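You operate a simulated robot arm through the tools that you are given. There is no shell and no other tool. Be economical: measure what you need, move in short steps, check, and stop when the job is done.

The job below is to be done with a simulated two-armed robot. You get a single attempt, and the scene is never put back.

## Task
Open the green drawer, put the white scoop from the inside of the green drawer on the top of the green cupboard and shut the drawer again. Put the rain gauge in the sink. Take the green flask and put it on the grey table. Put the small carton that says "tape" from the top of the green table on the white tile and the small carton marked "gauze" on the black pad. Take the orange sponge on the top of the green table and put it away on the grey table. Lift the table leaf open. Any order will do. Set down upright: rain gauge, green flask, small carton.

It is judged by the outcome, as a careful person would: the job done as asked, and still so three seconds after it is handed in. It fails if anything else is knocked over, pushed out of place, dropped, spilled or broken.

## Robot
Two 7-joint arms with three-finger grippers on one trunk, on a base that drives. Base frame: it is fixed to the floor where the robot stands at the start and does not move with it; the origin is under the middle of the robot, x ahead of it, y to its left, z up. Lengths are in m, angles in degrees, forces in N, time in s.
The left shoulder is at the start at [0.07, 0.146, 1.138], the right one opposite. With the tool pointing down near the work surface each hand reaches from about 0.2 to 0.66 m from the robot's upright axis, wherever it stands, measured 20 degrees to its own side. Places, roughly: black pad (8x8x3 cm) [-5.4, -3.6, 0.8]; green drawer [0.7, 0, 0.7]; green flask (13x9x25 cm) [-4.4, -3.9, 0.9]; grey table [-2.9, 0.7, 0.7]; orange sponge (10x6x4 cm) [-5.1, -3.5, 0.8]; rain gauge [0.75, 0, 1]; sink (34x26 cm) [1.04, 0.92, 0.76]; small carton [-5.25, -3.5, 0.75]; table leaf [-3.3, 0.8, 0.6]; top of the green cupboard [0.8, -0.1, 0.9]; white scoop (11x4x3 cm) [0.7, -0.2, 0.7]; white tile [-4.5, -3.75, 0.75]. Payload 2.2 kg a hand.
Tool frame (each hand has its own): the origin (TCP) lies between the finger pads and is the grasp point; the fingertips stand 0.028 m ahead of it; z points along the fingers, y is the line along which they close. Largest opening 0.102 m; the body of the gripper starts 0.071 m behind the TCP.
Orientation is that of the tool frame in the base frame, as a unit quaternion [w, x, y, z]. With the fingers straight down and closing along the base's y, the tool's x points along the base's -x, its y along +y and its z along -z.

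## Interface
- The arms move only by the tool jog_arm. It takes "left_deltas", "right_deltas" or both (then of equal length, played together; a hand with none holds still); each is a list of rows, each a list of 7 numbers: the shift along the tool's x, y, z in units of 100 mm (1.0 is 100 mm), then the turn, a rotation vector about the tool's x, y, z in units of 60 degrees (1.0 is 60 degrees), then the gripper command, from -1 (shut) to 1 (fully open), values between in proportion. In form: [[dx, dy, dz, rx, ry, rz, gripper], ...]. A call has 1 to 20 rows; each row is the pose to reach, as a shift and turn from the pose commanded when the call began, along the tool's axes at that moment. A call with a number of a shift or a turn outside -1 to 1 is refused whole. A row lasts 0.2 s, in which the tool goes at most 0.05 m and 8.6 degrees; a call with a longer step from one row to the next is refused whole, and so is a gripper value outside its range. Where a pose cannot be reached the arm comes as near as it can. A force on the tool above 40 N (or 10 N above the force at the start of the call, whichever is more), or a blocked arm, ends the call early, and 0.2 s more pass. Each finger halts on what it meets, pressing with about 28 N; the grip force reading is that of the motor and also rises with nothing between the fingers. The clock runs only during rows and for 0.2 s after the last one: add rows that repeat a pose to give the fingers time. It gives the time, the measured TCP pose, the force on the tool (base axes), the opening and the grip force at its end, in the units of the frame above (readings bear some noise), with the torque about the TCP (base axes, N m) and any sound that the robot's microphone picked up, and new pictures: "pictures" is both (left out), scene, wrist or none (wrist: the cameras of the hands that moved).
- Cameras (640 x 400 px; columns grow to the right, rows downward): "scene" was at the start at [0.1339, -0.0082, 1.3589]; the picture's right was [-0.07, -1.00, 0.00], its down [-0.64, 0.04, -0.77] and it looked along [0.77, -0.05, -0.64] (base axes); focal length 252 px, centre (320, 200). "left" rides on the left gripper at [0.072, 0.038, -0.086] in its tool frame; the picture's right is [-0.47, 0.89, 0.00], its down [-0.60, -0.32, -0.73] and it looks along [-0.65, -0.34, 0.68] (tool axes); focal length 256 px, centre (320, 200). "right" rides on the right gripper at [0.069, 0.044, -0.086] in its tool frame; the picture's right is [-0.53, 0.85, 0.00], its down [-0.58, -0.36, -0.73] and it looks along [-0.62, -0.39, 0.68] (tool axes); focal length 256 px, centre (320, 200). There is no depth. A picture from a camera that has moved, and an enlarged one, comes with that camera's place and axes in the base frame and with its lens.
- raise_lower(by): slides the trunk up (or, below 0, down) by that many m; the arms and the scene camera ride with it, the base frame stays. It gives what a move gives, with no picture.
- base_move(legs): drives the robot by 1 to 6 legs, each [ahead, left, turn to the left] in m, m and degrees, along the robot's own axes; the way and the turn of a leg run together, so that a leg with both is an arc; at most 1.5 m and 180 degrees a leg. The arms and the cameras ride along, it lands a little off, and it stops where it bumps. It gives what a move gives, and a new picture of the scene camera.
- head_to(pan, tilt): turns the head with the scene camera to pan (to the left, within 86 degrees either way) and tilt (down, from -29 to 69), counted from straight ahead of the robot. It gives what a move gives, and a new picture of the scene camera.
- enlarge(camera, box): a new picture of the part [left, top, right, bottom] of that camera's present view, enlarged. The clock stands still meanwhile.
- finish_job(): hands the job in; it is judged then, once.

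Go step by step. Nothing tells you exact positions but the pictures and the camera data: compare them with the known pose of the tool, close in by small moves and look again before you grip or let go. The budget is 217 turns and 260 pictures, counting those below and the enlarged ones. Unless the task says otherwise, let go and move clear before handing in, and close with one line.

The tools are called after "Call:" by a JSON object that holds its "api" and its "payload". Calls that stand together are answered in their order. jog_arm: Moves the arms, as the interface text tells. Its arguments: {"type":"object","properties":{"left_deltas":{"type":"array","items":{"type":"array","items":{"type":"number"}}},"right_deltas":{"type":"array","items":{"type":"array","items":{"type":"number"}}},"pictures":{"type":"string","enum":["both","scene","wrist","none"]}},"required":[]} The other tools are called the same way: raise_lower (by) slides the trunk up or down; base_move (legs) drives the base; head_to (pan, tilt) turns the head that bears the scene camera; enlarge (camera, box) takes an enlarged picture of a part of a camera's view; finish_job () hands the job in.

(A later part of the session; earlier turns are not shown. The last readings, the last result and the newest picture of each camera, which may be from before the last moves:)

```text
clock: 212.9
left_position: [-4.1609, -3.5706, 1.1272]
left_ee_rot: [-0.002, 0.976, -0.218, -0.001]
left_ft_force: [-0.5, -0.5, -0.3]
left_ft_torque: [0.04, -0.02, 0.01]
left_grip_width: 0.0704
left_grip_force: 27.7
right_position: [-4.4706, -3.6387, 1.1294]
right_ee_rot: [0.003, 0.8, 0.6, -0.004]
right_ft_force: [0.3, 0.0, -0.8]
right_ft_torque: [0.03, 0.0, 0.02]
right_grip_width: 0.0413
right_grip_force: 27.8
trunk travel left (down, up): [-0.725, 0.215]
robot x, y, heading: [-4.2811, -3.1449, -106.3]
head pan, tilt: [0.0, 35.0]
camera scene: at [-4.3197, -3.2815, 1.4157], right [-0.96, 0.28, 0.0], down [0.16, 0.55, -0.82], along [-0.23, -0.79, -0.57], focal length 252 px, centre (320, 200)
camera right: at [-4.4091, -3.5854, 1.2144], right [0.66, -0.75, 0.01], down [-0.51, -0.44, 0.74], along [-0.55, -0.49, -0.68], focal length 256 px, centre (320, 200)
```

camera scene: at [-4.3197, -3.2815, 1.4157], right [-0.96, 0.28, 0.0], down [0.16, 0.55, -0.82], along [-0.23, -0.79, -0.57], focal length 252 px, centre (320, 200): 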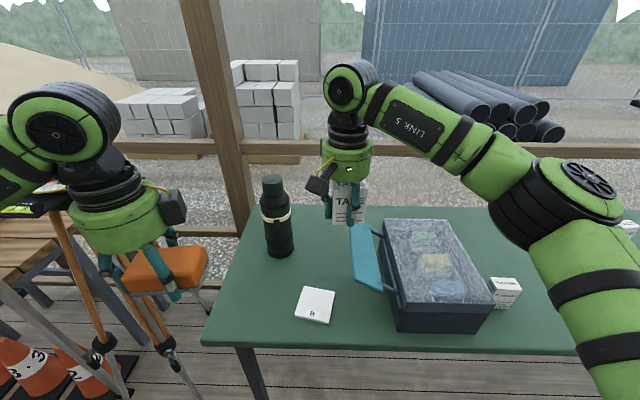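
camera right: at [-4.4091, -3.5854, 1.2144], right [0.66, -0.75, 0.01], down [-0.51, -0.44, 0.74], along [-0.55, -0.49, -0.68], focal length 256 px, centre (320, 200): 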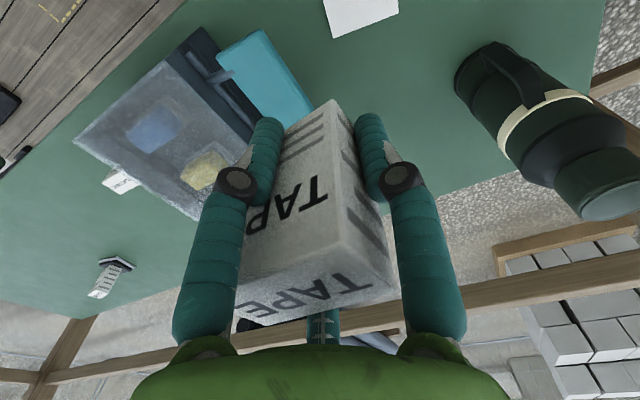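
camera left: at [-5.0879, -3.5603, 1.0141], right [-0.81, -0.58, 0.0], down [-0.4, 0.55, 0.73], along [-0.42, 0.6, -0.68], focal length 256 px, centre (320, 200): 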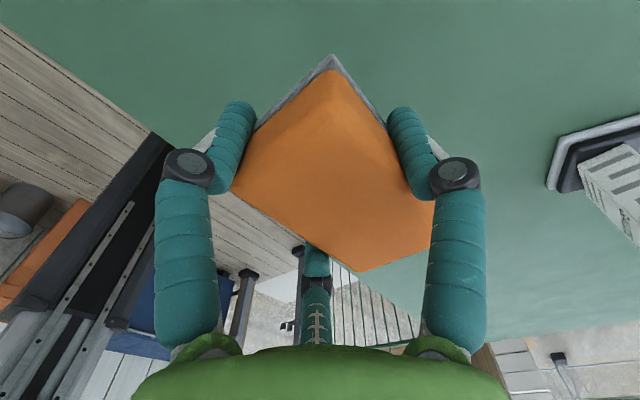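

The tile centre is at [-4.426, -3.660]. I move the carton over it and come down partway.

Call:
{"api": "jog_arm", "payload": {"right_deltas": [[-0.05, 0.25, 0, 0, 0, 0, -0.6], [-0.08, 0.5, 0, 0, 0, 0, -0.6], [-0.08, 0.5, 0.4, 0, 0, 0, -0.6], [-0.08, 0.5, 0.8, 0, 0, 0, -0.6], [-0.08, 0.5, 1.0, 0, 0, 0, -0.6]], "pictures": "none"}}

Call:
{"api": "jog_arm", "payload": {"right_deltas": [[0, 0, 0.4, 0, 0, 0, -0.6], [0, 0, 0.8, 0, 0, 0, -0.6], [0, 0, 1.0, 0, 0, 0, -0.6]], "pictures": "both"}}

```text
clock: 214.1
left_position: [-4.1621, -3.5693, 1.1258]
left_ee_rot: [-0.001, 0.976, -0.219, -0.001]
left_ft_force: [0.3, 0.2, 0.0]
left_ft_torque: [0.03, 0.02, 0.01]
left_grip_width: 0.0701
left_grip_force: 27.9
right_position: [-4.423, -3.6627, 1.0287]
right_ee_rot: [0.004, 0.8, 0.599, -0.005]
right_ft_force: [-0.1, 0.8, -1.3]
right_ft_torque: [-0.01, -0.02, -0.01]
right_grip_width: 0.0416
right_grip_force: 28.1
trunk travel left (down, up): [-0.725, 0.215]
robot x, y, heading: [-4.2765, -3.1441, -106.3]
head pan, tilt: [0.0, 35.0]
```

```text
clock: 214.9
left_position: [-4.1621, -3.5683, 1.1266]
left_ee_rot: [-0.001, 0.976, -0.219, 0.0]
left_ft_force: [0.0, 0.2, -0.5]
left_ft_torque: [0.0, 0.01, 0.05]
left_grip_width: 0.0703
left_grip_force: 28.0
right_position: [-4.4262, -3.6635, 0.9299]
right_ee_rot: [0.005, 0.801, 0.599, -0.005]
right_ft_force: [0.8, 0.2, -0.5]
right_ft_torque: [-0.04, -0.03, 0.03]
right_grip_width: 0.0416
right_grip_force: 29.1
trunk travel left (down, up): [-0.725, 0.215]
robot x, y, heading: [-4.2828, -3.1426, -106.1]
head pan, tilt: [0.0, 35.0]
camera scene: at [-4.3209, -3.2802, 1.4159], right [-0.96, 0.28, 0.0], down [0.16, 0.55, -0.82], along [-0.23, -0.79, -0.57], focal length 252 px, centre (320, 200)
camera right: at [-4.3655, -3.6098, 1.0149], right [0.66, -0.75, 0.01], down [-0.51, -0.44, 0.74], along [-0.55, -0.49, -0.67], focal length 256 px, centre (320, 200)
```

scene: 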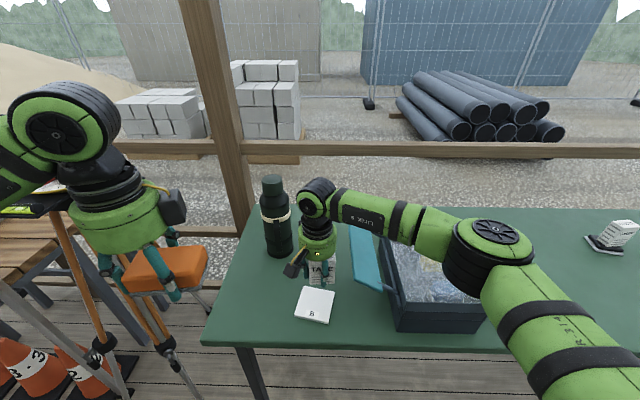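
right: 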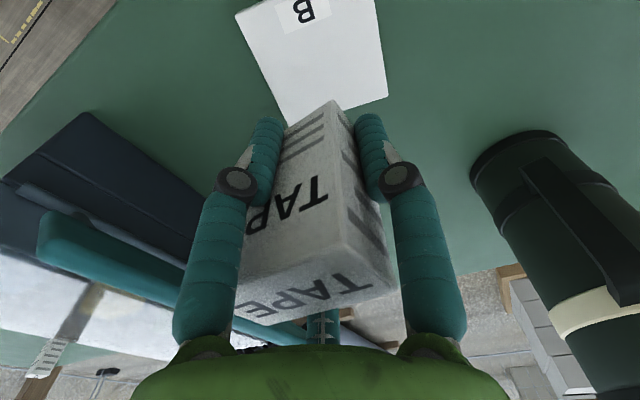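

Aligned within half a centimetre. I lower to contact.

Call:
{"api": "jog_arm", "payload": {"right_deltas": [[0.03, 0, 0.3, 0, 0, 0, -0.6], [0.04, 0, 0.6, 0, 0, 0, -0.6], [0.04, 0, 0.8, 0, 0, 0, -0.6], [0.04, 0, 0.86, 0, 0, 0, -0.6], [0.04, 0, 0.9, 0, 0, 0, -0.6], [0.04, 0, 0.94, 0, 0, 0, -0.6]], "pictures": "wrist"}}

```text
clock: 216.3
left_position: [-4.1611, -3.566, 1.1281]
left_ee_rot: [0.0, 0.976, -0.219, -0.001]
left_ft_force: [-1.3, 0.2, 0.7]
left_ft_torque: [0.04, 0.04, -0.01]
left_grip_width: 0.0703
left_grip_force: 27.9
right_position: [-4.4235, -3.6628, 0.8399]
right_ee_rot: [0.008, 0.8, 0.6, -0.007]
right_ft_force: [-1.7, -1.5, 24.7]
right_ft_torque: [0.45, 0.24, 0.06]
right_grip_width: 0.0416
right_grip_force: 28.0
trunk travel left (down, up): [-0.725, 0.215]
robot x, y, heading: [-4.2832, -3.1463, -106.4]
head pan, tilt: [0.0, 35.0]
camera right: at [-4.3638, -3.6075, 0.9256], right [0.66, -0.75, 0.01], down [-0.51, -0.44, 0.74], along [-0.55, -0.5, -0.67], focal length 256 px, centre (320, 200)
```

right: 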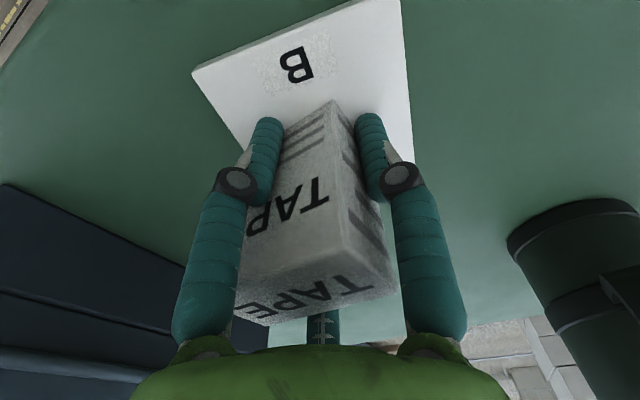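

Call:
{"api": "jog_arm", "payload": {"right_deltas": [[0, 0, -0.04, 0, 0, 0, -0.5], [0, 0, -0.04, 0, 0, 0, 0], [0, 0, -0.04, 0, 0, 0, 0.4], [0, 0, -0.04, 0, 0, 0, 0.4], [0, 0, -0.3, 0, 0, 0, 0.4], [0, 0, -0.6, 0, 0, 0, 0.4], [0, 0, -1.0, 0, 0, 0, 0.4]], "pictures": "both"}}

```text
clock: 217.9
left_position: [-4.1627, -3.5683, 1.1277]
left_ee_rot: [-0.002, 0.976, -0.218, 0.0]
left_ft_force: [0.4, -0.6, -0.6]
left_ft_torque: [-0.04, 0.01, 0.01]
left_grip_width: 0.0697
left_grip_force: 28.0
right_position: [-4.4256, -3.6589, 0.9377]
right_ee_rot: [0.004, 0.8, 0.6, -0.004]
right_ft_force: [-0.6, 0.9, 0.4]
right_ft_torque: [-0.04, 0.04, -0.01]
right_grip_width: 0.0715
right_grip_force: 0.1
trunk travel left (down, up): [-0.725, 0.215]
robot x, y, heading: [-4.2823, -3.142, -106.3]
head pan, tilt: [0.0, 35.0]
camera scene: at [-4.3208, -3.2795, 1.4159], right [-0.96, 0.28, 0.0], down [0.16, 0.55, -0.82], along [-0.23, -0.79, -0.57], focal length 252 px, centre (320, 200)
camera right: at [-4.3642, -3.6046, 1.0223], right [0.66, -0.75, 0.01], down [-0.51, -0.44, 0.74], along [-0.55, -0.49, -0.68], focal length 256 px, centre (320, 200)
```

scene: 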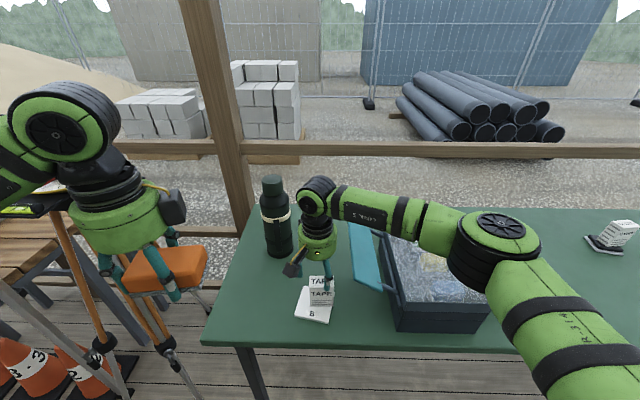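
right: 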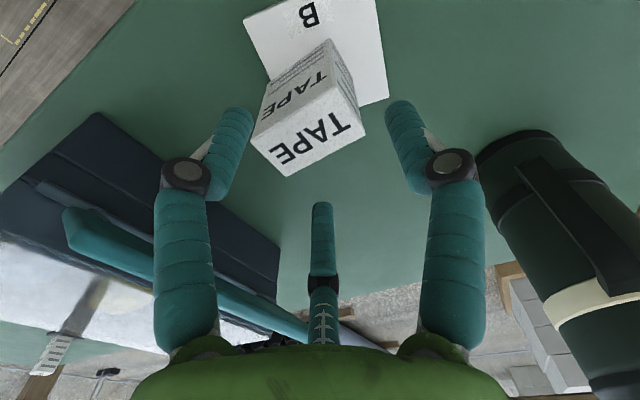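

TAPE stands on the tile. Now the flask, near [-4.361, -3.909]; I zoom in to see its shape.

Call:
{"api": "enlarge", "payload": {"camera": "scene", "box": [220, 150, 360, 340]}}

```text
2.11 times, centred on (290, 245) of scene
camera zoom: at [-4.3208, -3.2795, 1.4159], right [-0.96, 0.28, 0.0], down [0.16, 0.55, -0.82], along [-0.23, -0.79, -0.57], focal length 530 px, centre (383, 105)
```

zoom: 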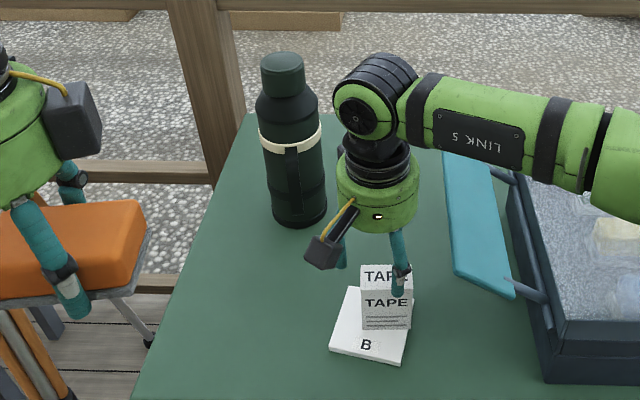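

The flask has a 5.6 cm cap on top and a carry strap facing the robot. I will grip it by the cap; I raise the right hand and drive over.

Call:
{"api": "jog_arm", "payload": {"right_deltas": [[0, 0, -0.4, 0, 0, 0, 0.4], [0, 0, -0.8, 0, 0, 0, 1], [0, 0, -1.0, 0, 0, 0, 1]], "pictures": "none"}}

Call:
{"api": "jog_arm", "payload": {"right_deltas": [[0, 0, -0.4, 0, 0, 0, 1], [0, 0, -0.8, 0, 0, 0, 1], [0, 0, -1.0, 0, 0, 0, 1]], "pictures": "none"}}

Call:
{"api": "base_move", "payload": {"legs": [[0.19, 0.08, -1]]}}

Call:
{"api": "enlarge", "payload": {"camera": "right", "box": [0, 0, 640, 400]}}

```text
clock: 218.7
left_position: [-4.1628, -3.569, 1.127]
left_ee_rot: [-0.001, 0.976, -0.218, 0.0]
left_ft_force: [0.3, -0.1, -0.3]
left_ft_torque: [0.01, 0.01, -0.06]
left_grip_width: 0.0698
left_grip_force: 28.0
right_position: [-4.424, -3.6566, 1.0362]
right_ee_rot: [0.004, 0.8, 0.6, -0.004]
right_ft_force: [0.8, -0.1, 0.1]
right_ft_torque: [-0.04, -0.02, 0.01]
right_grip_width: 0.102
right_grip_force: 0.0
trunk travel left (down, up): [-0.725, 0.215]
robot x, y, heading: [-4.2811, -3.1443, -106.1]
head pan, tilt: [0.0, 35.0]
```

```text
clock: 219.5
left_position: [-4.1611, -3.569, 1.1267]
left_ee_rot: [-0.001, 0.976, -0.218, 0.0]
left_ft_force: [0.1, -0.2, 0.6]
left_ft_torque: [0.0, -0.02, -0.03]
left_grip_width: 0.0698
left_grip_force: 28.0
right_position: [-4.4227, -3.6564, 1.1353]
right_ee_rot: [0.004, 0.8, 0.6, -0.005]
right_ft_force: [0.7, 0.3, -0.7]
right_ft_torque: [0.02, 0.01, 0.0]
right_grip_width: 0.102
right_grip_force: 0.0
trunk travel left (down, up): [-0.725, 0.215]
robot x, y, heading: [-4.2818, -3.1465, -106.4]
head pan, tilt: [0.0, 35.0]
```

```text
clock: 221.1
left_position: [-4.1484, -3.775, 1.1282]
left_ee_rot: [0.0, 0.974, -0.226, -0.001]
left_ft_force: [-0.8, -0.2, -0.8]
left_ft_torque: [-0.03, 0.0, 0.0]
left_grip_width: 0.0698
left_grip_force: 28.0
right_position: [-4.4101, -3.8586, 1.1355]
right_ee_rot: [0.004, 0.805, 0.593, -0.005]
right_ft_force: [0.1, 0.1, -0.1]
right_ft_torque: [-0.02, -0.04, 0.01]
right_grip_width: 0.1019
right_grip_force: 0.2
trunk travel left (down, up): [-0.725, 0.215]
robot x, y, heading: [-4.2594, -3.3529, -107.3]
head pan, tilt: [0.0, 35.0]
camera scene: at [-4.3009, -3.4824, 1.4161], right [-0.95, 0.3, 0.0], down [0.17, 0.55, -0.82], along [-0.24, -0.78, -0.57], focal length 252 px, centre (320, 200)
```

scene: 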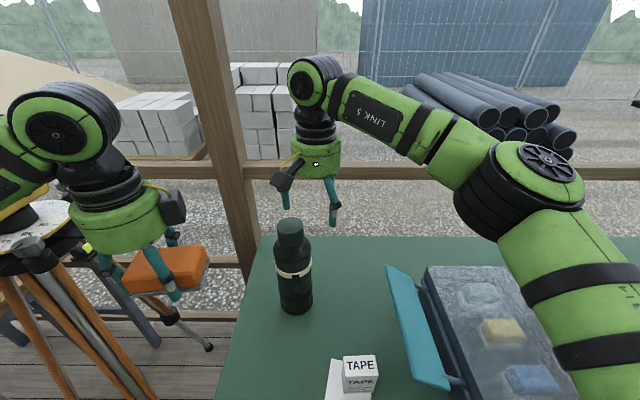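

```text
1.00 times, centred on (320, 200) of right (not enlarged: the box is as wide or as high as the picture)
camera zoom: at [-4.3486, -3.8048, 1.2212], right [0.65, -0.76, 0.01], down [-0.52, -0.43, 0.74], along [-0.56, -0.48, -0.67], focal length 256 px, centre (320, 200)
```

zoom: 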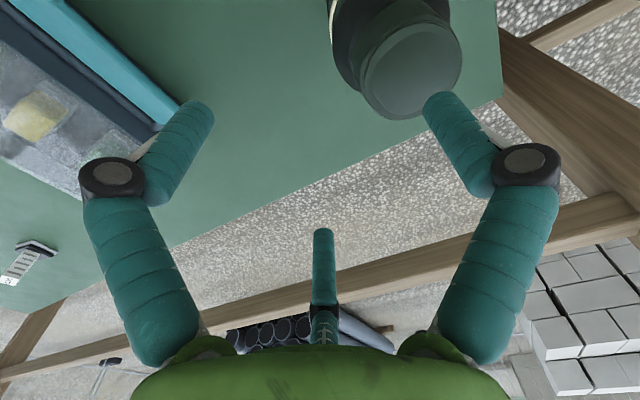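

The cap measures at [-4.360, -3.892]; the tripod is on the left, so I move only the arm. I centre above the cap and lower a little.

Call:
{"api": "jog_arm", "payload": {"right_deltas": [[-0.1, 0.3, 0, 0, 0, 0, 1], [-0.17, 0.57, 0, 0, 0, 0, 1], [-0.17, 0.57, 0.2, 0, 0, 0, 1], [-0.17, 0.57, 0.35, 0, 0, 0, 1]], "pictures": "wrist"}}

```text
clock: 222.1
left_position: [-4.1483, -3.7763, 1.1262]
left_ee_rot: [-0.001, 0.974, -0.228, 0.0]
left_ft_force: [-0.3, 0.6, -0.3]
left_ft_torque: [0.0, -0.02, -0.01]
left_grip_width: 0.0697
left_grip_force: 28.4
right_position: [-4.3616, -3.8924, 1.1029]
right_ee_rot: [0.005, 0.806, 0.592, -0.005]
right_ft_force: [0.7, 0.4, -0.6]
right_ft_torque: [0.0, -0.02, -0.02]
right_grip_width: 0.1021
right_grip_force: 0.1
trunk travel left (down, up): [-0.725, 0.215]
robot x, y, heading: [-4.2589, -3.3482, -107.1]
head pan, tilt: [0.0, 35.0]
camera right: at [-4.2998, -3.8404, 1.1869], right [0.65, -0.76, 0.01], down [-0.52, -0.43, 0.74], along [-0.56, -0.48, -0.67], focal length 256 px, centre (320, 200)
```

right: 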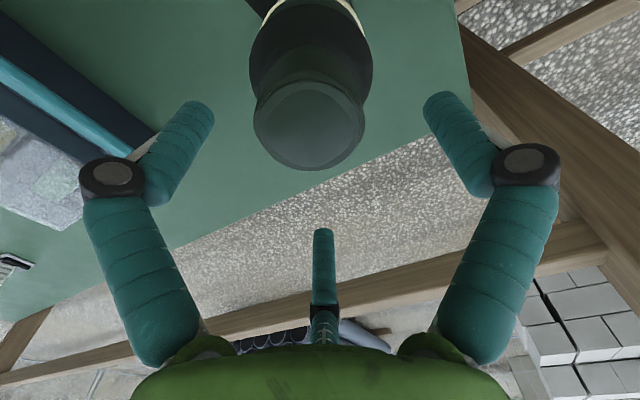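

Call:
{"api": "jog_arm", "payload": {"right_deltas": [[0.04, -0.01, 0.2, 0, 0, 0, 1], [0.04, -0.01, 0.45, 0, 0, 0, 1], [0.04, -0.01, 0.68, 0, 0, 0, 1], [0.04, -0.01, 0.68, 0, 0, 0, 0.5], [0.04, -0.01, 0.68, 0, 0, 0, 0], [0.04, -0.01, 0.68, 0, 0, 0, -1], [0.04, -0.01, 0.68, 0, 0, 0, -1]], "pictures": "both"}}

```text
clock: 223.7
left_position: [-4.1478, -3.7733, 1.1287]
left_ee_rot: [0.001, 0.974, -0.227, 0.0]
left_ft_force: [0.2, 0.0, -0.1]
left_ft_torque: [0.03, -0.01, 0.0]
left_grip_width: 0.0694
left_grip_force: 28.2
right_position: [-4.3603, -3.8892, 1.0357]
right_ee_rot: [0.006, 0.806, 0.593, -0.007]
right_ft_force: [1.5, 2.6, 21.0]
right_ft_torque: [-0.4, -0.05, -0.05]
right_grip_width: 0.0661
right_grip_force: 28.1
trunk travel left (down, up): [-0.725, 0.215]
robot x, y, heading: [-4.2615, -3.3525, -107.4]
head pan, tilt: [0.0, 35.0]
camera scene: at [-4.2995, -3.48, 1.4165], right [-0.95, 0.3, 0.0], down [0.17, 0.54, -0.82], along [-0.24, -0.78, -0.57], focal length 252 px, centre (320, 200)
camera right: at [-4.2988, -3.8343, 1.1207], right [0.65, -0.76, 0.01], down [-0.52, -0.43, 0.74], along [-0.56, -0.49, -0.67], focal length 256 px, centre (320, 200)
```

scene: 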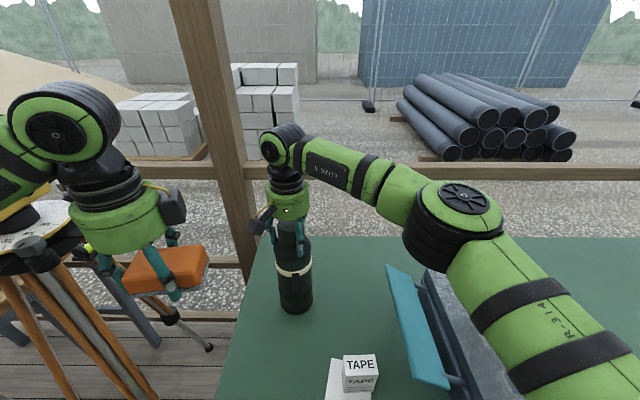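
right: 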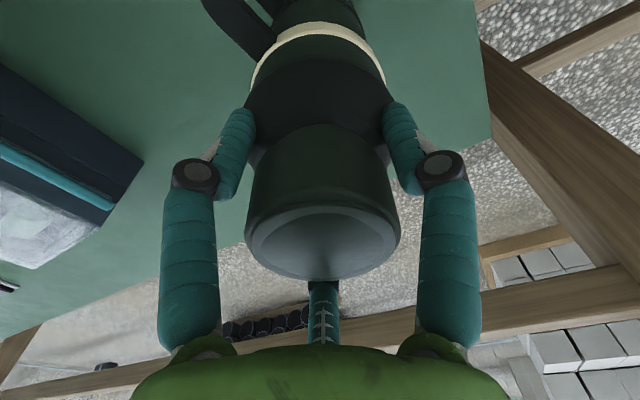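

The tips sit on the sloped shoulder under the cap. I open, rise 1.3 cm and grip the straight cap itself.

Call:
{"api": "jog_arm", "payload": {"right_deltas": [[0, 0, 0, 0, 0, 0, 0.2], [0, 0, 0, 0, 0, 0, 0.8], [0, 0, -0.14, 0, 0, 0, 0.8], [0, 0, -0.14, 0, 0, 0, 0.2], [0, 0, -0.14, 0, 0, 0, -0.4], [0, 0, -0.14, 0, 0, 0, -1], [0, 0, -0.14, 0, 0, 0, -1]], "pictures": "wrist"}}

```text
clock: 225.3
left_position: [-4.148, -3.7734, 1.129]
left_ee_rot: [0.0, 0.974, -0.227, 0.001]
left_ft_force: [0.0, -0.3, 0.6]
left_ft_torque: [0.0, -0.02, 0.0]
left_grip_width: 0.0694
left_grip_force: 28.1
right_position: [-4.36, -3.8878, 1.0485]
right_ee_rot: [0.006, 0.805, 0.593, -0.006]
right_ft_force: [1.0, 2.5, 13.8]
right_ft_torque: [-0.23, -0.08, -0.03]
right_grip_width: 0.0539
right_grip_force: 27.8
trunk travel left (down, up): [-0.725, 0.215]
robot x, y, heading: [-4.2585, -3.3506, -107.4]
head pan, tilt: [0.0, 35.0]
camera right: at [-4.2984, -3.8346, 1.1333], right [0.65, -0.76, 0.01], down [-0.52, -0.43, 0.74], along [-0.56, -0.48, -0.67], focal length 256 px, centre (320, 200)
```

right: 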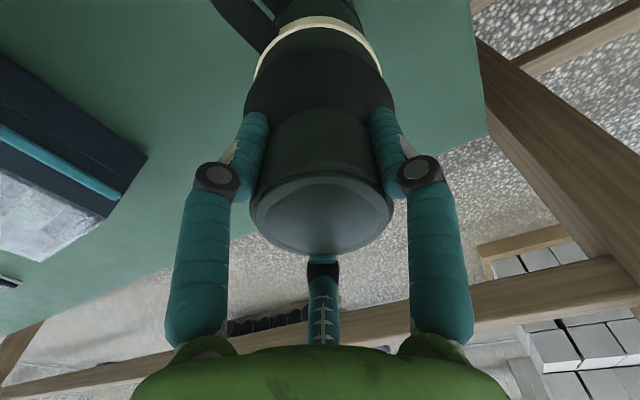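

Now it holds the cap (5.4 cm). I lift gently and check.

Call:
{"api": "jog_arm", "payload": {"right_deltas": [[0, 0, -0.08, 0, 0, 0, -1], [0, 0, -0.2, 0, 0, 0, -1], [0, 0, -0.4, 0, 0, 0, -1], [0, 0, -0.6, 0, 0, 0, -1]], "pictures": "both"}}

```text
clock: 226.3
left_position: [-4.1477, -3.7763, 1.1267]
left_ee_rot: [-0.002, 0.974, -0.227, 0.0]
left_ft_force: [-0.2, -0.1, -0.2]
left_ft_torque: [0.0, -0.03, 0.08]
left_grip_width: 0.0693
left_grip_force: 27.6
right_position: [-4.3602, -3.8895, 1.1057]
right_ee_rot: [0.004, 0.806, 0.592, -0.004]
right_ft_force: [1.3, -0.6, -6.1]
right_ft_torque: [-0.04, -0.02, 0.02]
right_grip_width: 0.0523
right_grip_force: 28.4
trunk travel left (down, up): [-0.725, 0.215]
robot x, y, heading: [-4.2574, -3.3513, -107.5]
head pan, tilt: [0.0, 35.0]
camera scene: at [-4.3007, -3.4852, 1.4157], right [-0.95, 0.3, 0.0], down [0.17, 0.55, -0.82], along [-0.24, -0.78, -0.57], focal length 252 px, centre (320, 200)
camera right: at [-4.2984, -3.8362, 1.191], right [0.65, -0.76, 0.01], down [-0.52, -0.43, 0.74], along [-0.56, -0.48, -0.68], focal length 256 px, centre (320, 200)
```

scene: 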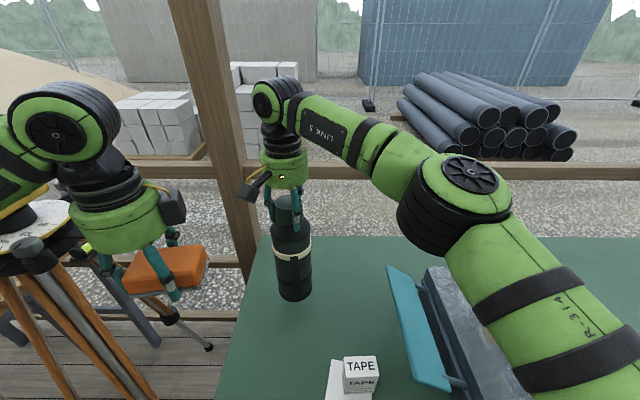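
right: 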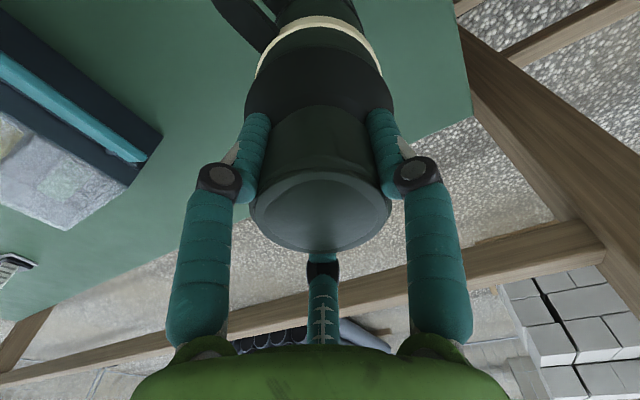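

The flask is securely lifted (6 N). I raise it more and back away from the table, then return to the door.

Call:
{"api": "jog_arm", "payload": {"right_deltas": [[0, 0, -0.3, 0, 0, 0, -1], [0, 0, -0.6, 0, 0, 0, -1], [0, 0, -0.9, 0, 0, 0, -1]], "pictures": "none"}}

Call:
{"api": "base_move", "payload": {"legs": [[-0.3, 0, 0], [-0.4, -0.0, 0]]}}

```text
clock: 227.1
left_position: [-4.1483, -3.775, 1.1274]
left_ee_rot: [0.0, 0.974, -0.226, 0.0]
left_ft_force: [-0.1, -0.8, -0.1]
left_ft_torque: [-0.01, -0.01, 0.0]
left_grip_width: 0.0692
left_grip_force: 27.7
right_position: [-4.3626, -3.8804, 1.1937]
right_ee_rot: [0.004, 0.804, 0.594, -0.004]
right_ft_force: [0.3, 0.6, -6.0]
right_ft_torque: [-0.04, 0.01, 0.01]
right_grip_width: 0.0521
right_grip_force: 28.7
right hand out of reach, approached as far as the arm can: row 3
trunk travel left (down, up): [-0.725, 0.215]
robot x, y, heading: [-4.2581, -3.3462, -107.2]
head pan, tilt: [0.0, 35.0]
```

```text
clock: 231.3
left_position: [-3.9403, -3.1126, 1.1265]
left_ee_rot: [-0.001, 0.975, -0.224, -0.001]
left_ft_force: [-0.3, 0.1, -0.3]
left_ft_torque: [-0.02, -0.03, 0.0]
left_grip_width: 0.0692
left_grip_force: 28.3
right_position: [-4.1538, -3.219, 1.1929]
right_ee_rot: [0.004, 0.804, 0.595, -0.004]
right_ft_force: [-0.1, 0.5, -5.1]
right_ft_torque: [-0.04, 0.02, -0.04]
right_grip_width: 0.052
right_grip_force: 27.9
trunk travel left (down, up): [-0.725, 0.215]
robot x, y, heading: [-4.0545, -2.685, -106.8]
head pan, tilt: [0.0, 35.0]
camera scene: at [-4.095, -2.8224, 1.4156], right [-0.96, 0.29, 0.0], down [0.17, 0.55, -0.82], along [-0.24, -0.78, -0.58], focal length 252 px, centre (320, 200)
```

scene: 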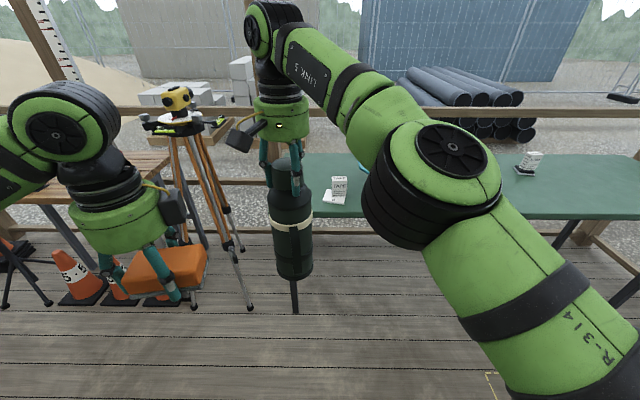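

Next I drive along the deck to the front of the door and turn around to face it.

Call:
{"api": "base_move", "payload": {"legs": [[0, 0.75, 0], [0, 0.75, 0], [0, 0, -90], [0, 0, -90]]}}

```text
clock: 246.7
left_position: [-2.7329, -2.6856, 1.126]
left_ee_rot: [0.001, 0.228, 0.974, -0.002]
left_ft_force: [-0.6, -0.5, -0.1]
left_ft_torque: [0.04, 0.0, 0.01]
left_grip_width: 0.0683
left_grip_force: 27.7
right_position: [-2.5179, -2.5819, 1.1939]
right_ee_rot: [0.004, -0.591, 0.806, 0.003]
right_ft_force: [-0.5, -0.8, -5.7]
right_ft_torque: [0.04, -0.01, -0.01]
right_grip_width: 0.052
right_grip_force: 28.3
trunk travel left (down, up): [-0.725, 0.215]
robot x, y, heading: [-2.6247, -3.1159, 72.5]
head pan, tilt: [0.0, 35.0]
camera scene: at [-2.5829, -2.9822, 1.4157], right [0.95, -0.3, 0.0], down [-0.17, -0.55, -0.82], along [0.25, 0.78, -0.57], focal length 252 px, centre (320, 200)
```

scene: 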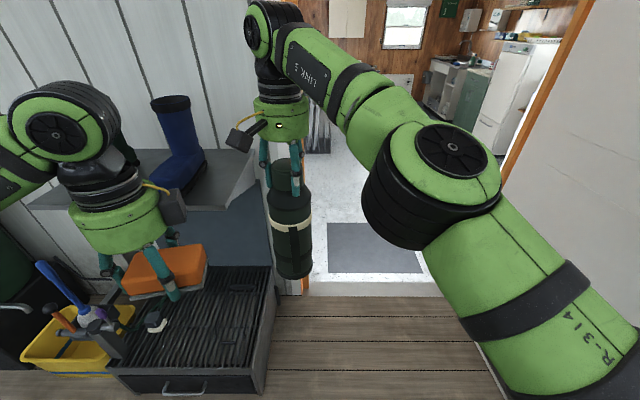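

The doorway is to the right front. I shift right to face its centre and then draw the arms narrow.

Call:
{"api": "base_move", "payload": {"legs": [[0, -0.34, 0]]}}

Call:
{"api": "jog_arm", "payload": {"left_deltas": [[0, 0.2, 0.1, 0, 0, 0, -0.4], [0, 0.5, 0.2, 0, 0, 0, -0.4], [-0.1, 0.8, 0.3, 0, 0, 0, -0.4], [-0.4, 1.0, 0.4, 0, 0, 0, -0.4], [-0.7, 1.0, 0.4, 0, 0, 0, -0.4]], "right_deltas": [[0, -0.3, 0.2, 0, 0, 0, -1], [0, -0.6, 0.4, 0, 0, 0, -1], [0, -1.0, 0.6, 0, 0, 0, -1], [-0.3, -1.0, 0.8, 0, 0, 0, -1], [-0.5, -1.0, 0.9, 0, 0, 0, -1]], "pictures": "scene"}}

```text
clock: 248.8
left_position: [-2.4182, -2.7842, 1.1266]
left_ee_rot: [0.0, 0.229, 0.974, -0.002]
left_ft_force: [-0.2, -1.2, 0.3]
left_ft_torque: [-0.01, -0.02, -0.03]
left_grip_width: 0.0682
left_grip_force: 27.6
right_position: [-2.2034, -2.6807, 1.1928]
right_ee_rot: [0.005, -0.591, 0.807, 0.004]
right_ft_force: [-0.2, 0.8, -5.4]
right_ft_torque: [0.01, 0.0, 0.0]
right_grip_width: 0.0516
right_grip_force: 28.4
trunk travel left (down, up): [-0.725, 0.215]
robot x, y, heading: [-2.306, -3.2142, 72.5]
head pan, tilt: [0.0, 35.0]
camera scene: at [-2.2689, -3.0816, 1.4157], right [0.95, -0.3, 0.0], down [-0.17, -0.55, -0.82], along [0.25, 0.78, -0.57], focal length 252 px, centre (320, 200)
```

scene: 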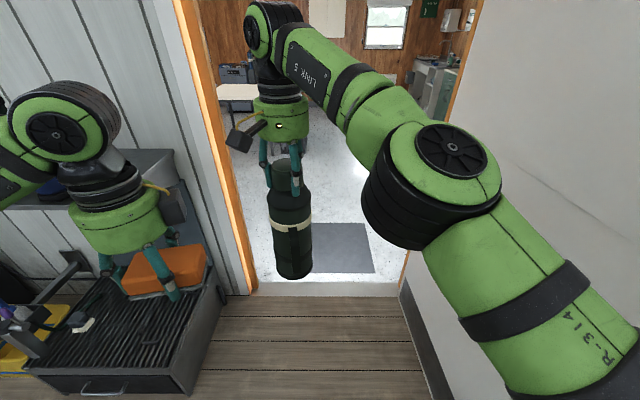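

```text
clock: 250.0
left_position: [-2.3091, -2.7259, 1.086]
left_ee_rot: [-0.001, 0.229, 0.973, -0.002]
left_ft_force: [-0.9, 0.1, 0.7]
left_ft_torque: [0.01, 0.02, 0.01]
left_grip_width: 0.0682
left_grip_force: 27.7
right_position: [-2.0907, -2.6621, 1.1052]
right_ee_rot: [0.004, -0.592, 0.806, 0.004]
right_ft_force: [0.8, -1.3, -5.9]
right_ft_torque: [0.05, 0.01, -0.03]
right_grip_width: 0.0518
right_grip_force: 27.8
trunk travel left (down, up): [-0.725, 0.215]
robot x, y, heading: [-2.3056, -3.2132, 72.4]
head pan, tilt: [0.0, 35.0]
camera scene: at [-2.267, -3.0817, 1.4157], right [0.95, -0.3, 0.0], down [-0.17, -0.55, -0.82], along [0.25, 0.78, -0.57], focal length 252 px, centre (320, 200)
```

scene: 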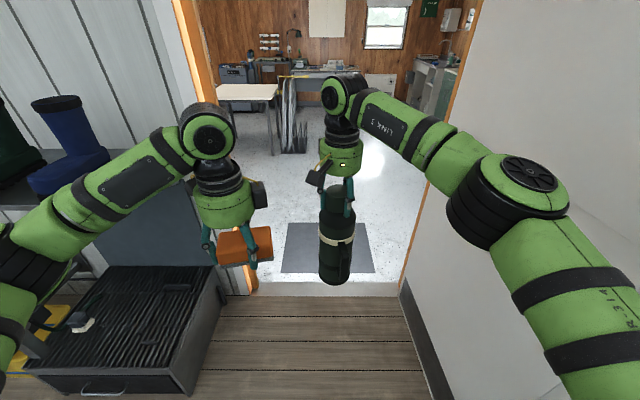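

Call:
{"api": "jog_arm", "payload": {"left_deltas": [[0, 0.3, 0, 0, 0, 0, -0.4], [0, 0.6, 0, 0, 0, 0, -0.4], [-0.1, 0.9, 0, 0, 0, 0, -0.4], [-0.2, 1.1, 0, 0, 0, 0, -0.4]], "right_deltas": [[0, -0.3, 0, 0, 0, 0, -1], [0, -0.6, 0, 0, 0, 0, -1], [0, -0.7, 0, 0, 0, 0, -1], [0, -0.7, 0, 0, 0, 0, -1]], "pictures": "none"}}

Call:
{"api": "jog_arm", "payload": {"left_deltas": [[0, 0.3, 0, 0, 0, 0, -0.4], [0, 0.6, 0, 0, 0, 0, -0.4], [-0.1, 0.9, 0, 0, 0, 0, -0.4], [-0.2, 0.99, 0, 0, 0, 0, -0.4]], "right_deltas": [[0, -0.3, 0, 0, 0, 0, -1], [0, -0.6, 0, 0, 0, 0, -1], [0, -0.7, 0, 0, 0, 0, -1], [0, -0.7, 0, 0, 0, 0, -1]], "pictures": "none"}}

Call:
{"api": "base_move", "payload": {"legs": [[0.1, -0.06, 0], [0.5, 0, 0]]}}

```text
refused: 1.1 is not a number from -1 to 1
```

```text
clock: 251.0
left_position: [-2.2465, -2.6472, 1.0846]
left_ee_rot: [0.0, 0.229, 0.973, -0.001]
left_ft_force: [0.1, 0.6, 0.0]
left_ft_torque: [-0.04, 0.02, 0.0]
left_grip_width: 0.0684
left_grip_force: 28.2
right_position: [-2.0227, -2.684, 1.1042]
right_ee_rot: [0.004, -0.591, 0.807, 0.004]
right_ft_force: [-0.1, -0.2, -6.1]
right_ft_torque: [0.02, 0.0, 0.03]
right_grip_width: 0.0519
right_grip_force: 27.7
trunk travel left (down, up): [-0.725, 0.215]
robot x, y, heading: [-2.3062, -3.2125, 72.5]
head pan, tilt: [0.0, 35.0]
```

```text
clock: 254.7
left_position: [-2.0158, -2.1106, 1.087]
left_ee_rot: [-0.001, 0.227, 0.974, -0.002]
left_ft_force: [-0.4, 0.6, -0.8]
left_ft_torque: [0.02, -0.01, -0.02]
left_grip_width: 0.068
left_grip_force: 27.8
right_position: [-1.7915, -2.144, 1.1045]
right_ee_rot: [0.004, -0.592, 0.806, 0.005]
right_ft_force: [-0.4, 0.3, -5.5]
right_ft_torque: [0.03, -0.02, 0.03]
right_grip_width: 0.0517
right_grip_force: 28.2
trunk travel left (down, up): [-0.725, 0.215]
robot x, y, heading: [-2.0748, -2.6736, 72.5]
head pan, tilt: [0.0, 35.0]
camera scene: at [-2.0342, -2.5435, 1.4159], right [0.95, -0.3, 0.0], down [-0.17, -0.55, -0.82], along [0.25, 0.78, -0.57], focal length 252 px, centre (320, 200)
```

scene: 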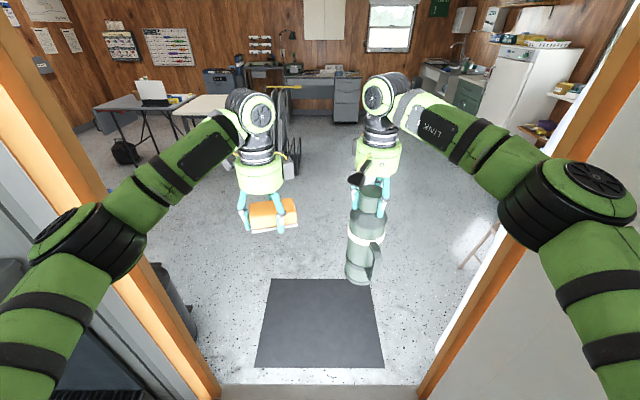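

I extend both arms a little more to narrow the elbows, centre by 2 cm and go through.

Call:
{"api": "jog_arm", "payload": {"left_deltas": [[0, 0.3, 0.1, 0, 0, 0, -0.4], [-0.05, 0.6, 0.2, 0, 0, 0, -0.4]], "right_deltas": [[-0.3, 0, 0.2, 0, 0, 0, -1], [-0.6, 0, 0.4, 0, 0, 0, -1]], "pictures": "none"}}

Call:
{"api": "base_move", "payload": {"legs": [[0.0, 0.02, 0], [0.25, 0, 0]]}}

```text
clock: 255.3
left_position: [-1.9864, -2.0546, 1.0647]
left_ee_rot: [0.001, 0.229, 0.974, -0.002]
left_ft_force: [-0.1, -0.1, -0.6]
left_ft_torque: [0.01, 0.01, -0.02]
left_grip_width: 0.0681
left_grip_force: 28.2
right_position: [-1.7788, -2.0955, 1.0689]
right_ee_rot: [0.004, -0.594, 0.805, 0.005]
right_ft_force: [-2.3, -0.1, -5.2]
right_ft_torque: [0.05, -0.04, -0.01]
right_grip_width: 0.052
right_grip_force: 27.8
right hand out of reach, approached as far as the arm can: row 2
trunk travel left (down, up): [-0.725, 0.215]
robot x, y, heading: [-2.0754, -2.6735, 72.7]
head pan, tilt: [0.0, 35.0]
```

```text
clock: 257.5
left_position: [-1.9337, -1.8161, 1.0665]
left_ee_rot: [-0.001, 0.227, 0.974, -0.001]
left_ft_force: [-1.0, 0.0, -0.8]
left_ft_torque: [-0.01, 0.01, -0.02]
left_grip_width: 0.0683
left_grip_force: 28.0
right_position: [-1.7237, -1.8545, 1.0713]
right_ee_rot: [0.004, -0.593, 0.805, 0.005]
right_ft_force: [-0.5, -1.2, -6.5]
right_ft_torque: [0.03, -0.01, 0.02]
right_grip_width: 0.052
right_grip_force: 27.9
trunk travel left (down, up): [-0.725, 0.215]
robot x, y, heading: [-2.0171, -2.4307, 72.5]
head pan, tilt: [0.0, 35.0]
camera scene: at [-1.98, -2.3022, 1.416], right [0.95, -0.3, 0.0], down [-0.17, -0.55, -0.82], along [0.24, 0.78, -0.57], focal length 252 px, centre (320, 200)
```

scene: 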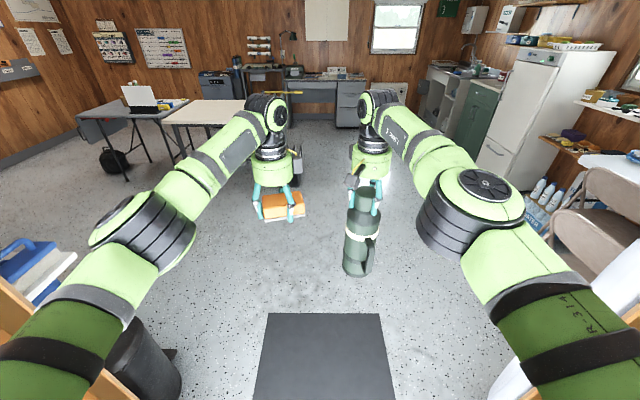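

Call:
{"api": "base_move", "payload": {"legs": [[0.5, -0.02, 0], [0.45, 0, 0]]}}

Call:
{"api": "head_to", "payload": {"pan": 40, "tilt": 30}}

```text
clock: 262.8
left_position: [-1.6349, -0.9159, 1.0669]
left_ee_rot: [0.0, 0.225, 0.974, -0.001]
left_ft_force: [-1.2, 0.2, -0.2]
left_ft_torque: [0.01, 0.01, 0.02]
left_grip_width: 0.0679
left_grip_force: 28.0
right_position: [-1.4262, -0.9552, 1.071]
right_ee_rot: [0.004, -0.595, 0.804, 0.004]
right_ft_force: [-0.1, 0.5, -5.8]
right_ft_torque: [0.05, -0.02, 0.0]
right_grip_width: 0.0519
right_grip_force: 28.4
trunk travel left (down, up): [-0.725, 0.215]
robot x, y, heading: [-1.7198, -1.5287, 73.1]
head pan, tilt: [0.0, 35.0]
camera scene: at [-1.6806, -1.4017, 1.4159], right [0.96, -0.29, 0.0], down [-0.17, -0.55, -0.82], along [0.24, 0.78, -0.57], focal length 252 px, centre (320, 200)
```

scene: 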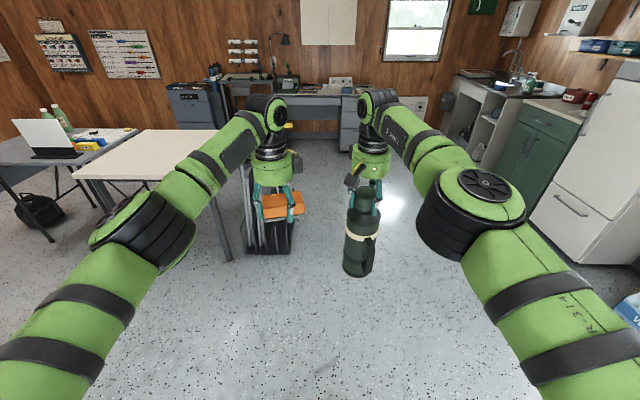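

```text
clock: 263.9
left_position: [-1.6343, -0.9151, 1.0657]
left_ee_rot: [-0.001, 0.225, 0.974, -0.002]
left_ft_force: [-0.2, 0.0, -0.7]
left_ft_torque: [-0.02, -0.03, 0.02]
left_grip_width: 0.068
left_grip_force: 28.2
right_position: [-1.4251, -0.9524, 1.0715]
right_ee_rot: [0.003, -0.595, 0.804, 0.004]
right_ft_force: [0.0, 0.2, -5.4]
right_ft_torque: [0.01, 0.01, -0.03]
right_grip_width: 0.0519
right_grip_force: 28.1
trunk travel left (down, up): [-0.725, 0.215]
robot x, y, heading: [-1.7168, -1.5278, 73.0]
head pan, tilt: [40.0, 30.0]
camera scene: at [-1.7413, -1.4015, 1.4236], right [0.92, 0.39, 0.0], down [0.19, -0.46, -0.87], along [-0.34, 0.8, -0.5], focal length 252 px, centre (320, 200)
```

scene: 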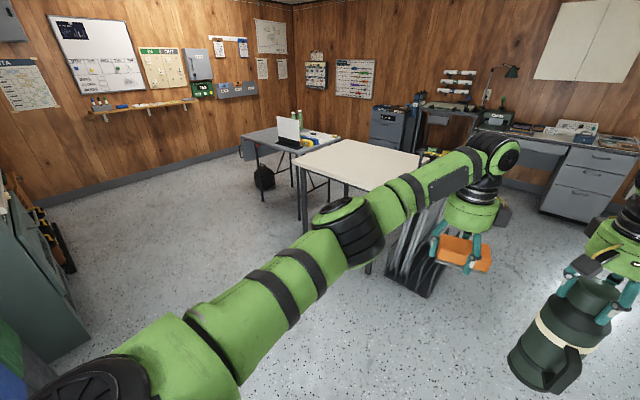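

The grey table stands behind the white table, with its leaf hanging at its far-left end. I drive forward and left to stand in front of it.

Call:
{"api": "base_move", "payload": {"legs": [[0.45, 0, 0], [0, 0.9, 0], [0, 0.85, 0]]}}

Call:
{"api": "head_to", "payload": {"pan": 0, "tilt": 35}}

```text
clock: 275.0
left_position: [-3.1845, -0.0009, 1.067]
left_ee_rot: [-0.001, 0.217, 0.976, -0.002]
left_ft_force: [0.5, -0.7, -0.1]
left_ft_torque: [-0.02, 0.0, 0.02]
left_grip_width: 0.0677
left_grip_force: 27.7
right_position: [-2.9767, -0.0364, 1.0706]
right_ee_rot: [0.003, -0.602, 0.799, 0.004]
right_ft_force: [0.9, 0.7, -5.5]
right_ft_torque: [0.05, 0.01, 0.0]
right_grip_width: 0.0518
right_grip_force: 27.8
trunk travel left (down, up): [-0.725, 0.215]
robot x, y, heading: [-3.2588, -0.6193, 73.8]
head pan, tilt: [40.0, 30.0]
camera scene: at [-3.2837, -0.4896, 1.4236], right [0.91, 0.4, 0.0], down [0.2, -0.46, -0.87], along [-0.35, 0.79, -0.5], focal length 252 px, centre (320, 200)
```

scene: 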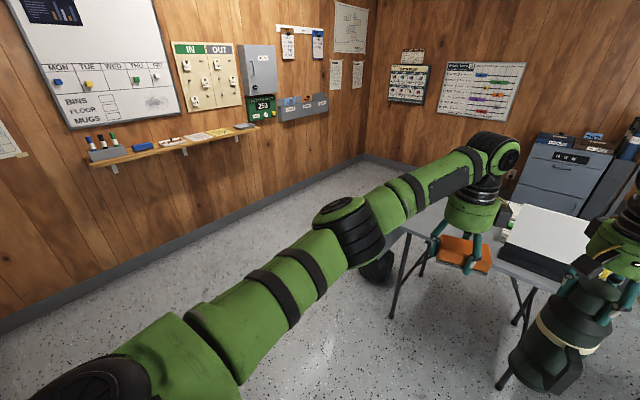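

```text
clock: 276.0
left_position: [-3.1854, -0.0008, 1.0651]
left_ee_rot: [0.0, 0.216, 0.976, -0.002]
left_ft_force: [-0.1, 0.0, 0.6]
left_ft_torque: [-0.03, 0.04, 0.03]
left_grip_width: 0.0678
left_grip_force: 28.1
right_position: [-2.976, -0.0363, 1.0711]
right_ee_rot: [0.003, -0.601, 0.799, 0.004]
right_ft_force: [-0.6, 0.2, -5.7]
right_ft_torque: [0.04, 0.03, 0.02]
right_grip_width: 0.0519
right_grip_force: 28.5
trunk travel left (down, up): [-0.725, 0.215]
robot x, y, heading: [-3.2603, -0.6218, 74.1]
head pan, tilt: [0.0, 35.0]
camera scene: at [-3.2232, -0.4876, 1.4157], right [0.96, -0.28, 0.0], down [-0.16, -0.55, -0.82], along [0.23, 0.79, -0.57], focal length 252 px, centre (320, 200)
```

scene: 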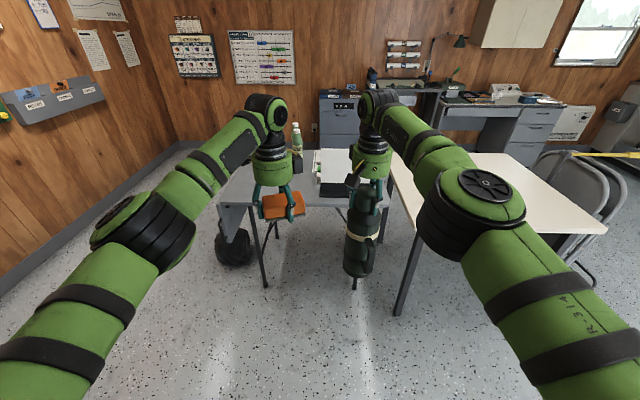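

Call:
{"api": "jog_arm", "payload": {"left_deltas": [[0.3, -0.1, -0.1, 0, 0, 0, -0.4], [0.6, -0.2, -0.3, 0, 0, 0, -0.4], [0.9, -0.4, -0.5, 0, 0, 0, -0.4], [1.0, -0.6, -0.5, 0, 0, 0, -0.4]], "right_deltas": [[0.2, -0.3, -0.2, 0, 0, 0, -1], [0.5, -0.6, -0.4, 0, 0, 0, -1], [0.8, -0.9, -0.6, 0, 0, 0, -1], [1.0, -1.0, -0.7, 0, 0, 0, -1]], "pictures": "none"}}

Call:
{"api": "base_move", "payload": {"legs": [[0.3, 0.0, -1.5]]}}

Call:
{"api": "enlarge", "payload": {"camera": "scene", "box": [200, 120, 460, 280]}}

```text
clock: 277.0
left_position: [-3.304, -0.0149, 1.1166]
left_ee_rot: [0.0, 0.217, 0.976, 0.0]
left_ft_force: [0.6, 0.2, -0.5]
left_ft_torque: [-0.02, 0.0, 0.0]
left_grip_width: 0.0679
left_grip_force: 28.1
right_position: [-2.907, -0.1627, 1.1394]
right_ee_rot: [0.004, -0.601, 0.799, 0.004]
right_ft_force: [0.3, -0.7, -5.8]
right_ft_torque: [0.01, -0.01, -0.03]
right_grip_width: 0.0521
right_grip_force: 27.9
trunk travel left (down, up): [-0.725, 0.215]
robot x, y, heading: [-3.2623, -0.6201, 74.0]
head pan, tilt: [0.0, 35.0]
```

```text
clock: 279.1
left_position: [-3.1987, 0.2702, 1.1179]
left_ee_rot: [-0.001, 0.23, 0.973, -0.001]
left_ft_force: [0.0, -0.6, -0.3]
left_ft_torque: [-0.01, -0.01, 0.0]
left_grip_width: 0.0675
left_grip_force: 28.0
right_position: [-2.807, 0.1123, 1.14]
right_ee_rot: [0.004, -0.59, 0.807, 0.005]
right_ft_force: [0.2, -1.1, -5.1]
right_ft_torque: [0.0, 0.0, -0.02]
right_grip_width: 0.0518
right_grip_force: 27.4
trunk travel left (down, up): [-0.725, 0.215]
robot x, y, heading: [-3.1751, -0.332, 72.2]
head pan, tilt: [0.0, 35.0]
camera scene: at [-3.1328, -0.2052, 1.416], right [0.95, -0.31, 0.0], down [-0.18, -0.55, -0.82], along [0.25, 0.78, -0.57], focal length 252 px, centre (320, 200)
```

scene: 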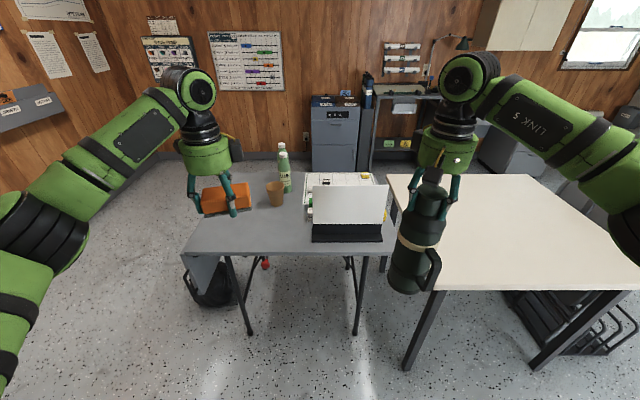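

```text
2.46 times, centred on (330, 200) of scene
camera zoom: at [-3.1328, -0.2052, 1.416], right [0.95, -0.31, 0.0], down [-0.18, -0.55, -0.82], along [0.25, 0.78, -0.57], focal length 620 px, centre (295, 200)
```

zoom: 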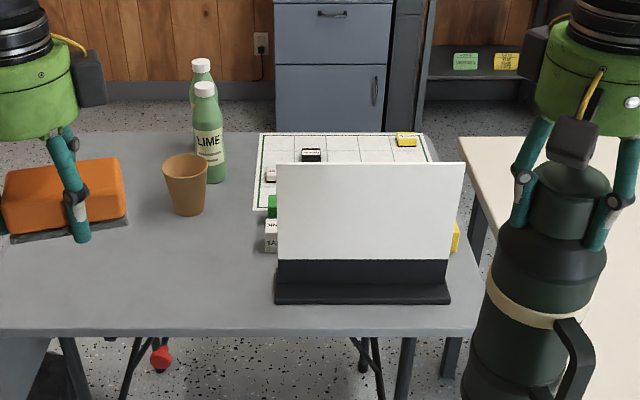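

The grey table's front-left area is free (cup, bottles and a stand farther back/right). I drive in so the sponge comes over the left front part and the flask beside it.

Call:
{"api": "base_move", "payload": {"legs": [[0.0, 0.13, 0], [0.33, 0, 0]]}}

Call:
{"api": "enlarge", "payload": {"camera": "left", "box": [0, 0, 640, 400]}}

```text
clock: 282.1
left_position: [-3.2223, 0.6214, 1.1177]
left_ee_rot: [0.0, 0.233, 0.973, -0.001]
left_ft_force: [0.8, -0.6, 0.0]
left_ft_torque: [-0.02, -0.04, 0.02]
left_grip_width: 0.0676
left_grip_force: 28.2
right_position: [-2.8307, 0.4622, 1.1387]
right_ee_rot: [0.005, -0.588, 0.809, 0.005]
right_ft_force: [-0.3, 0.1, -4.7]
right_ft_torque: [-0.12, 0.05, -0.02]
right_grip_width: 0.052
right_grip_force: 28.4
trunk travel left (down, up): [-0.725, 0.215]
robot x, y, heading: [-3.2014, 0.0181, 72.0]
head pan, tilt: [0.0, 35.0]
camera scene: at [-3.158, 0.1448, 1.416], right [0.95, -0.31, 0.0], down [-0.18, -0.54, -0.82], along [0.25, 0.78, -0.57], focal length 252 px, centre (320, 200)
```

scene: 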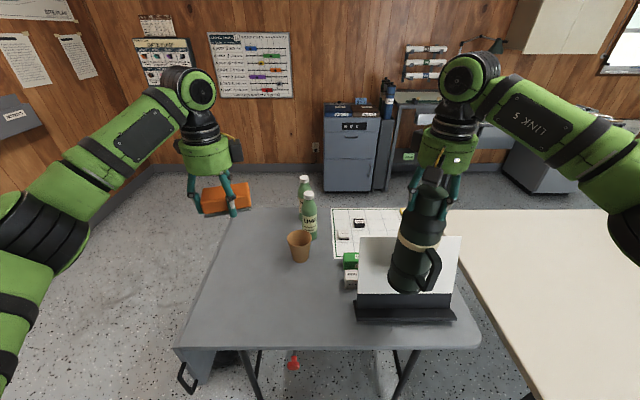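

```text
1.00 times, centred on (320, 200) of left (not enlarged: the box is as wide or as high as the picture)
camera zoom: at [-3.2702, 0.6874, 1.204], right [0.82, 0.58, 0.0], down [0.4, -0.56, 0.73], along [0.42, -0.6, -0.68], focal length 256 px, centre (320, 200)
```

zoom: 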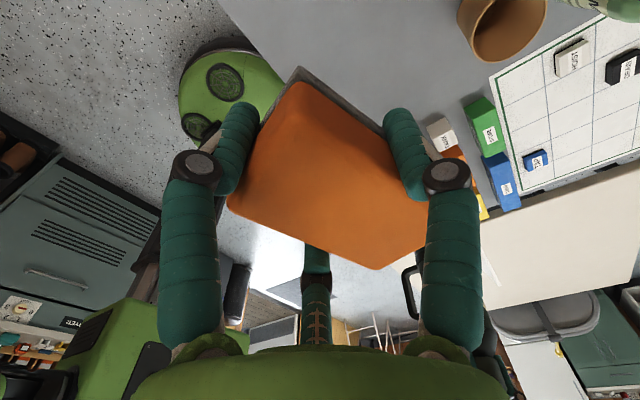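

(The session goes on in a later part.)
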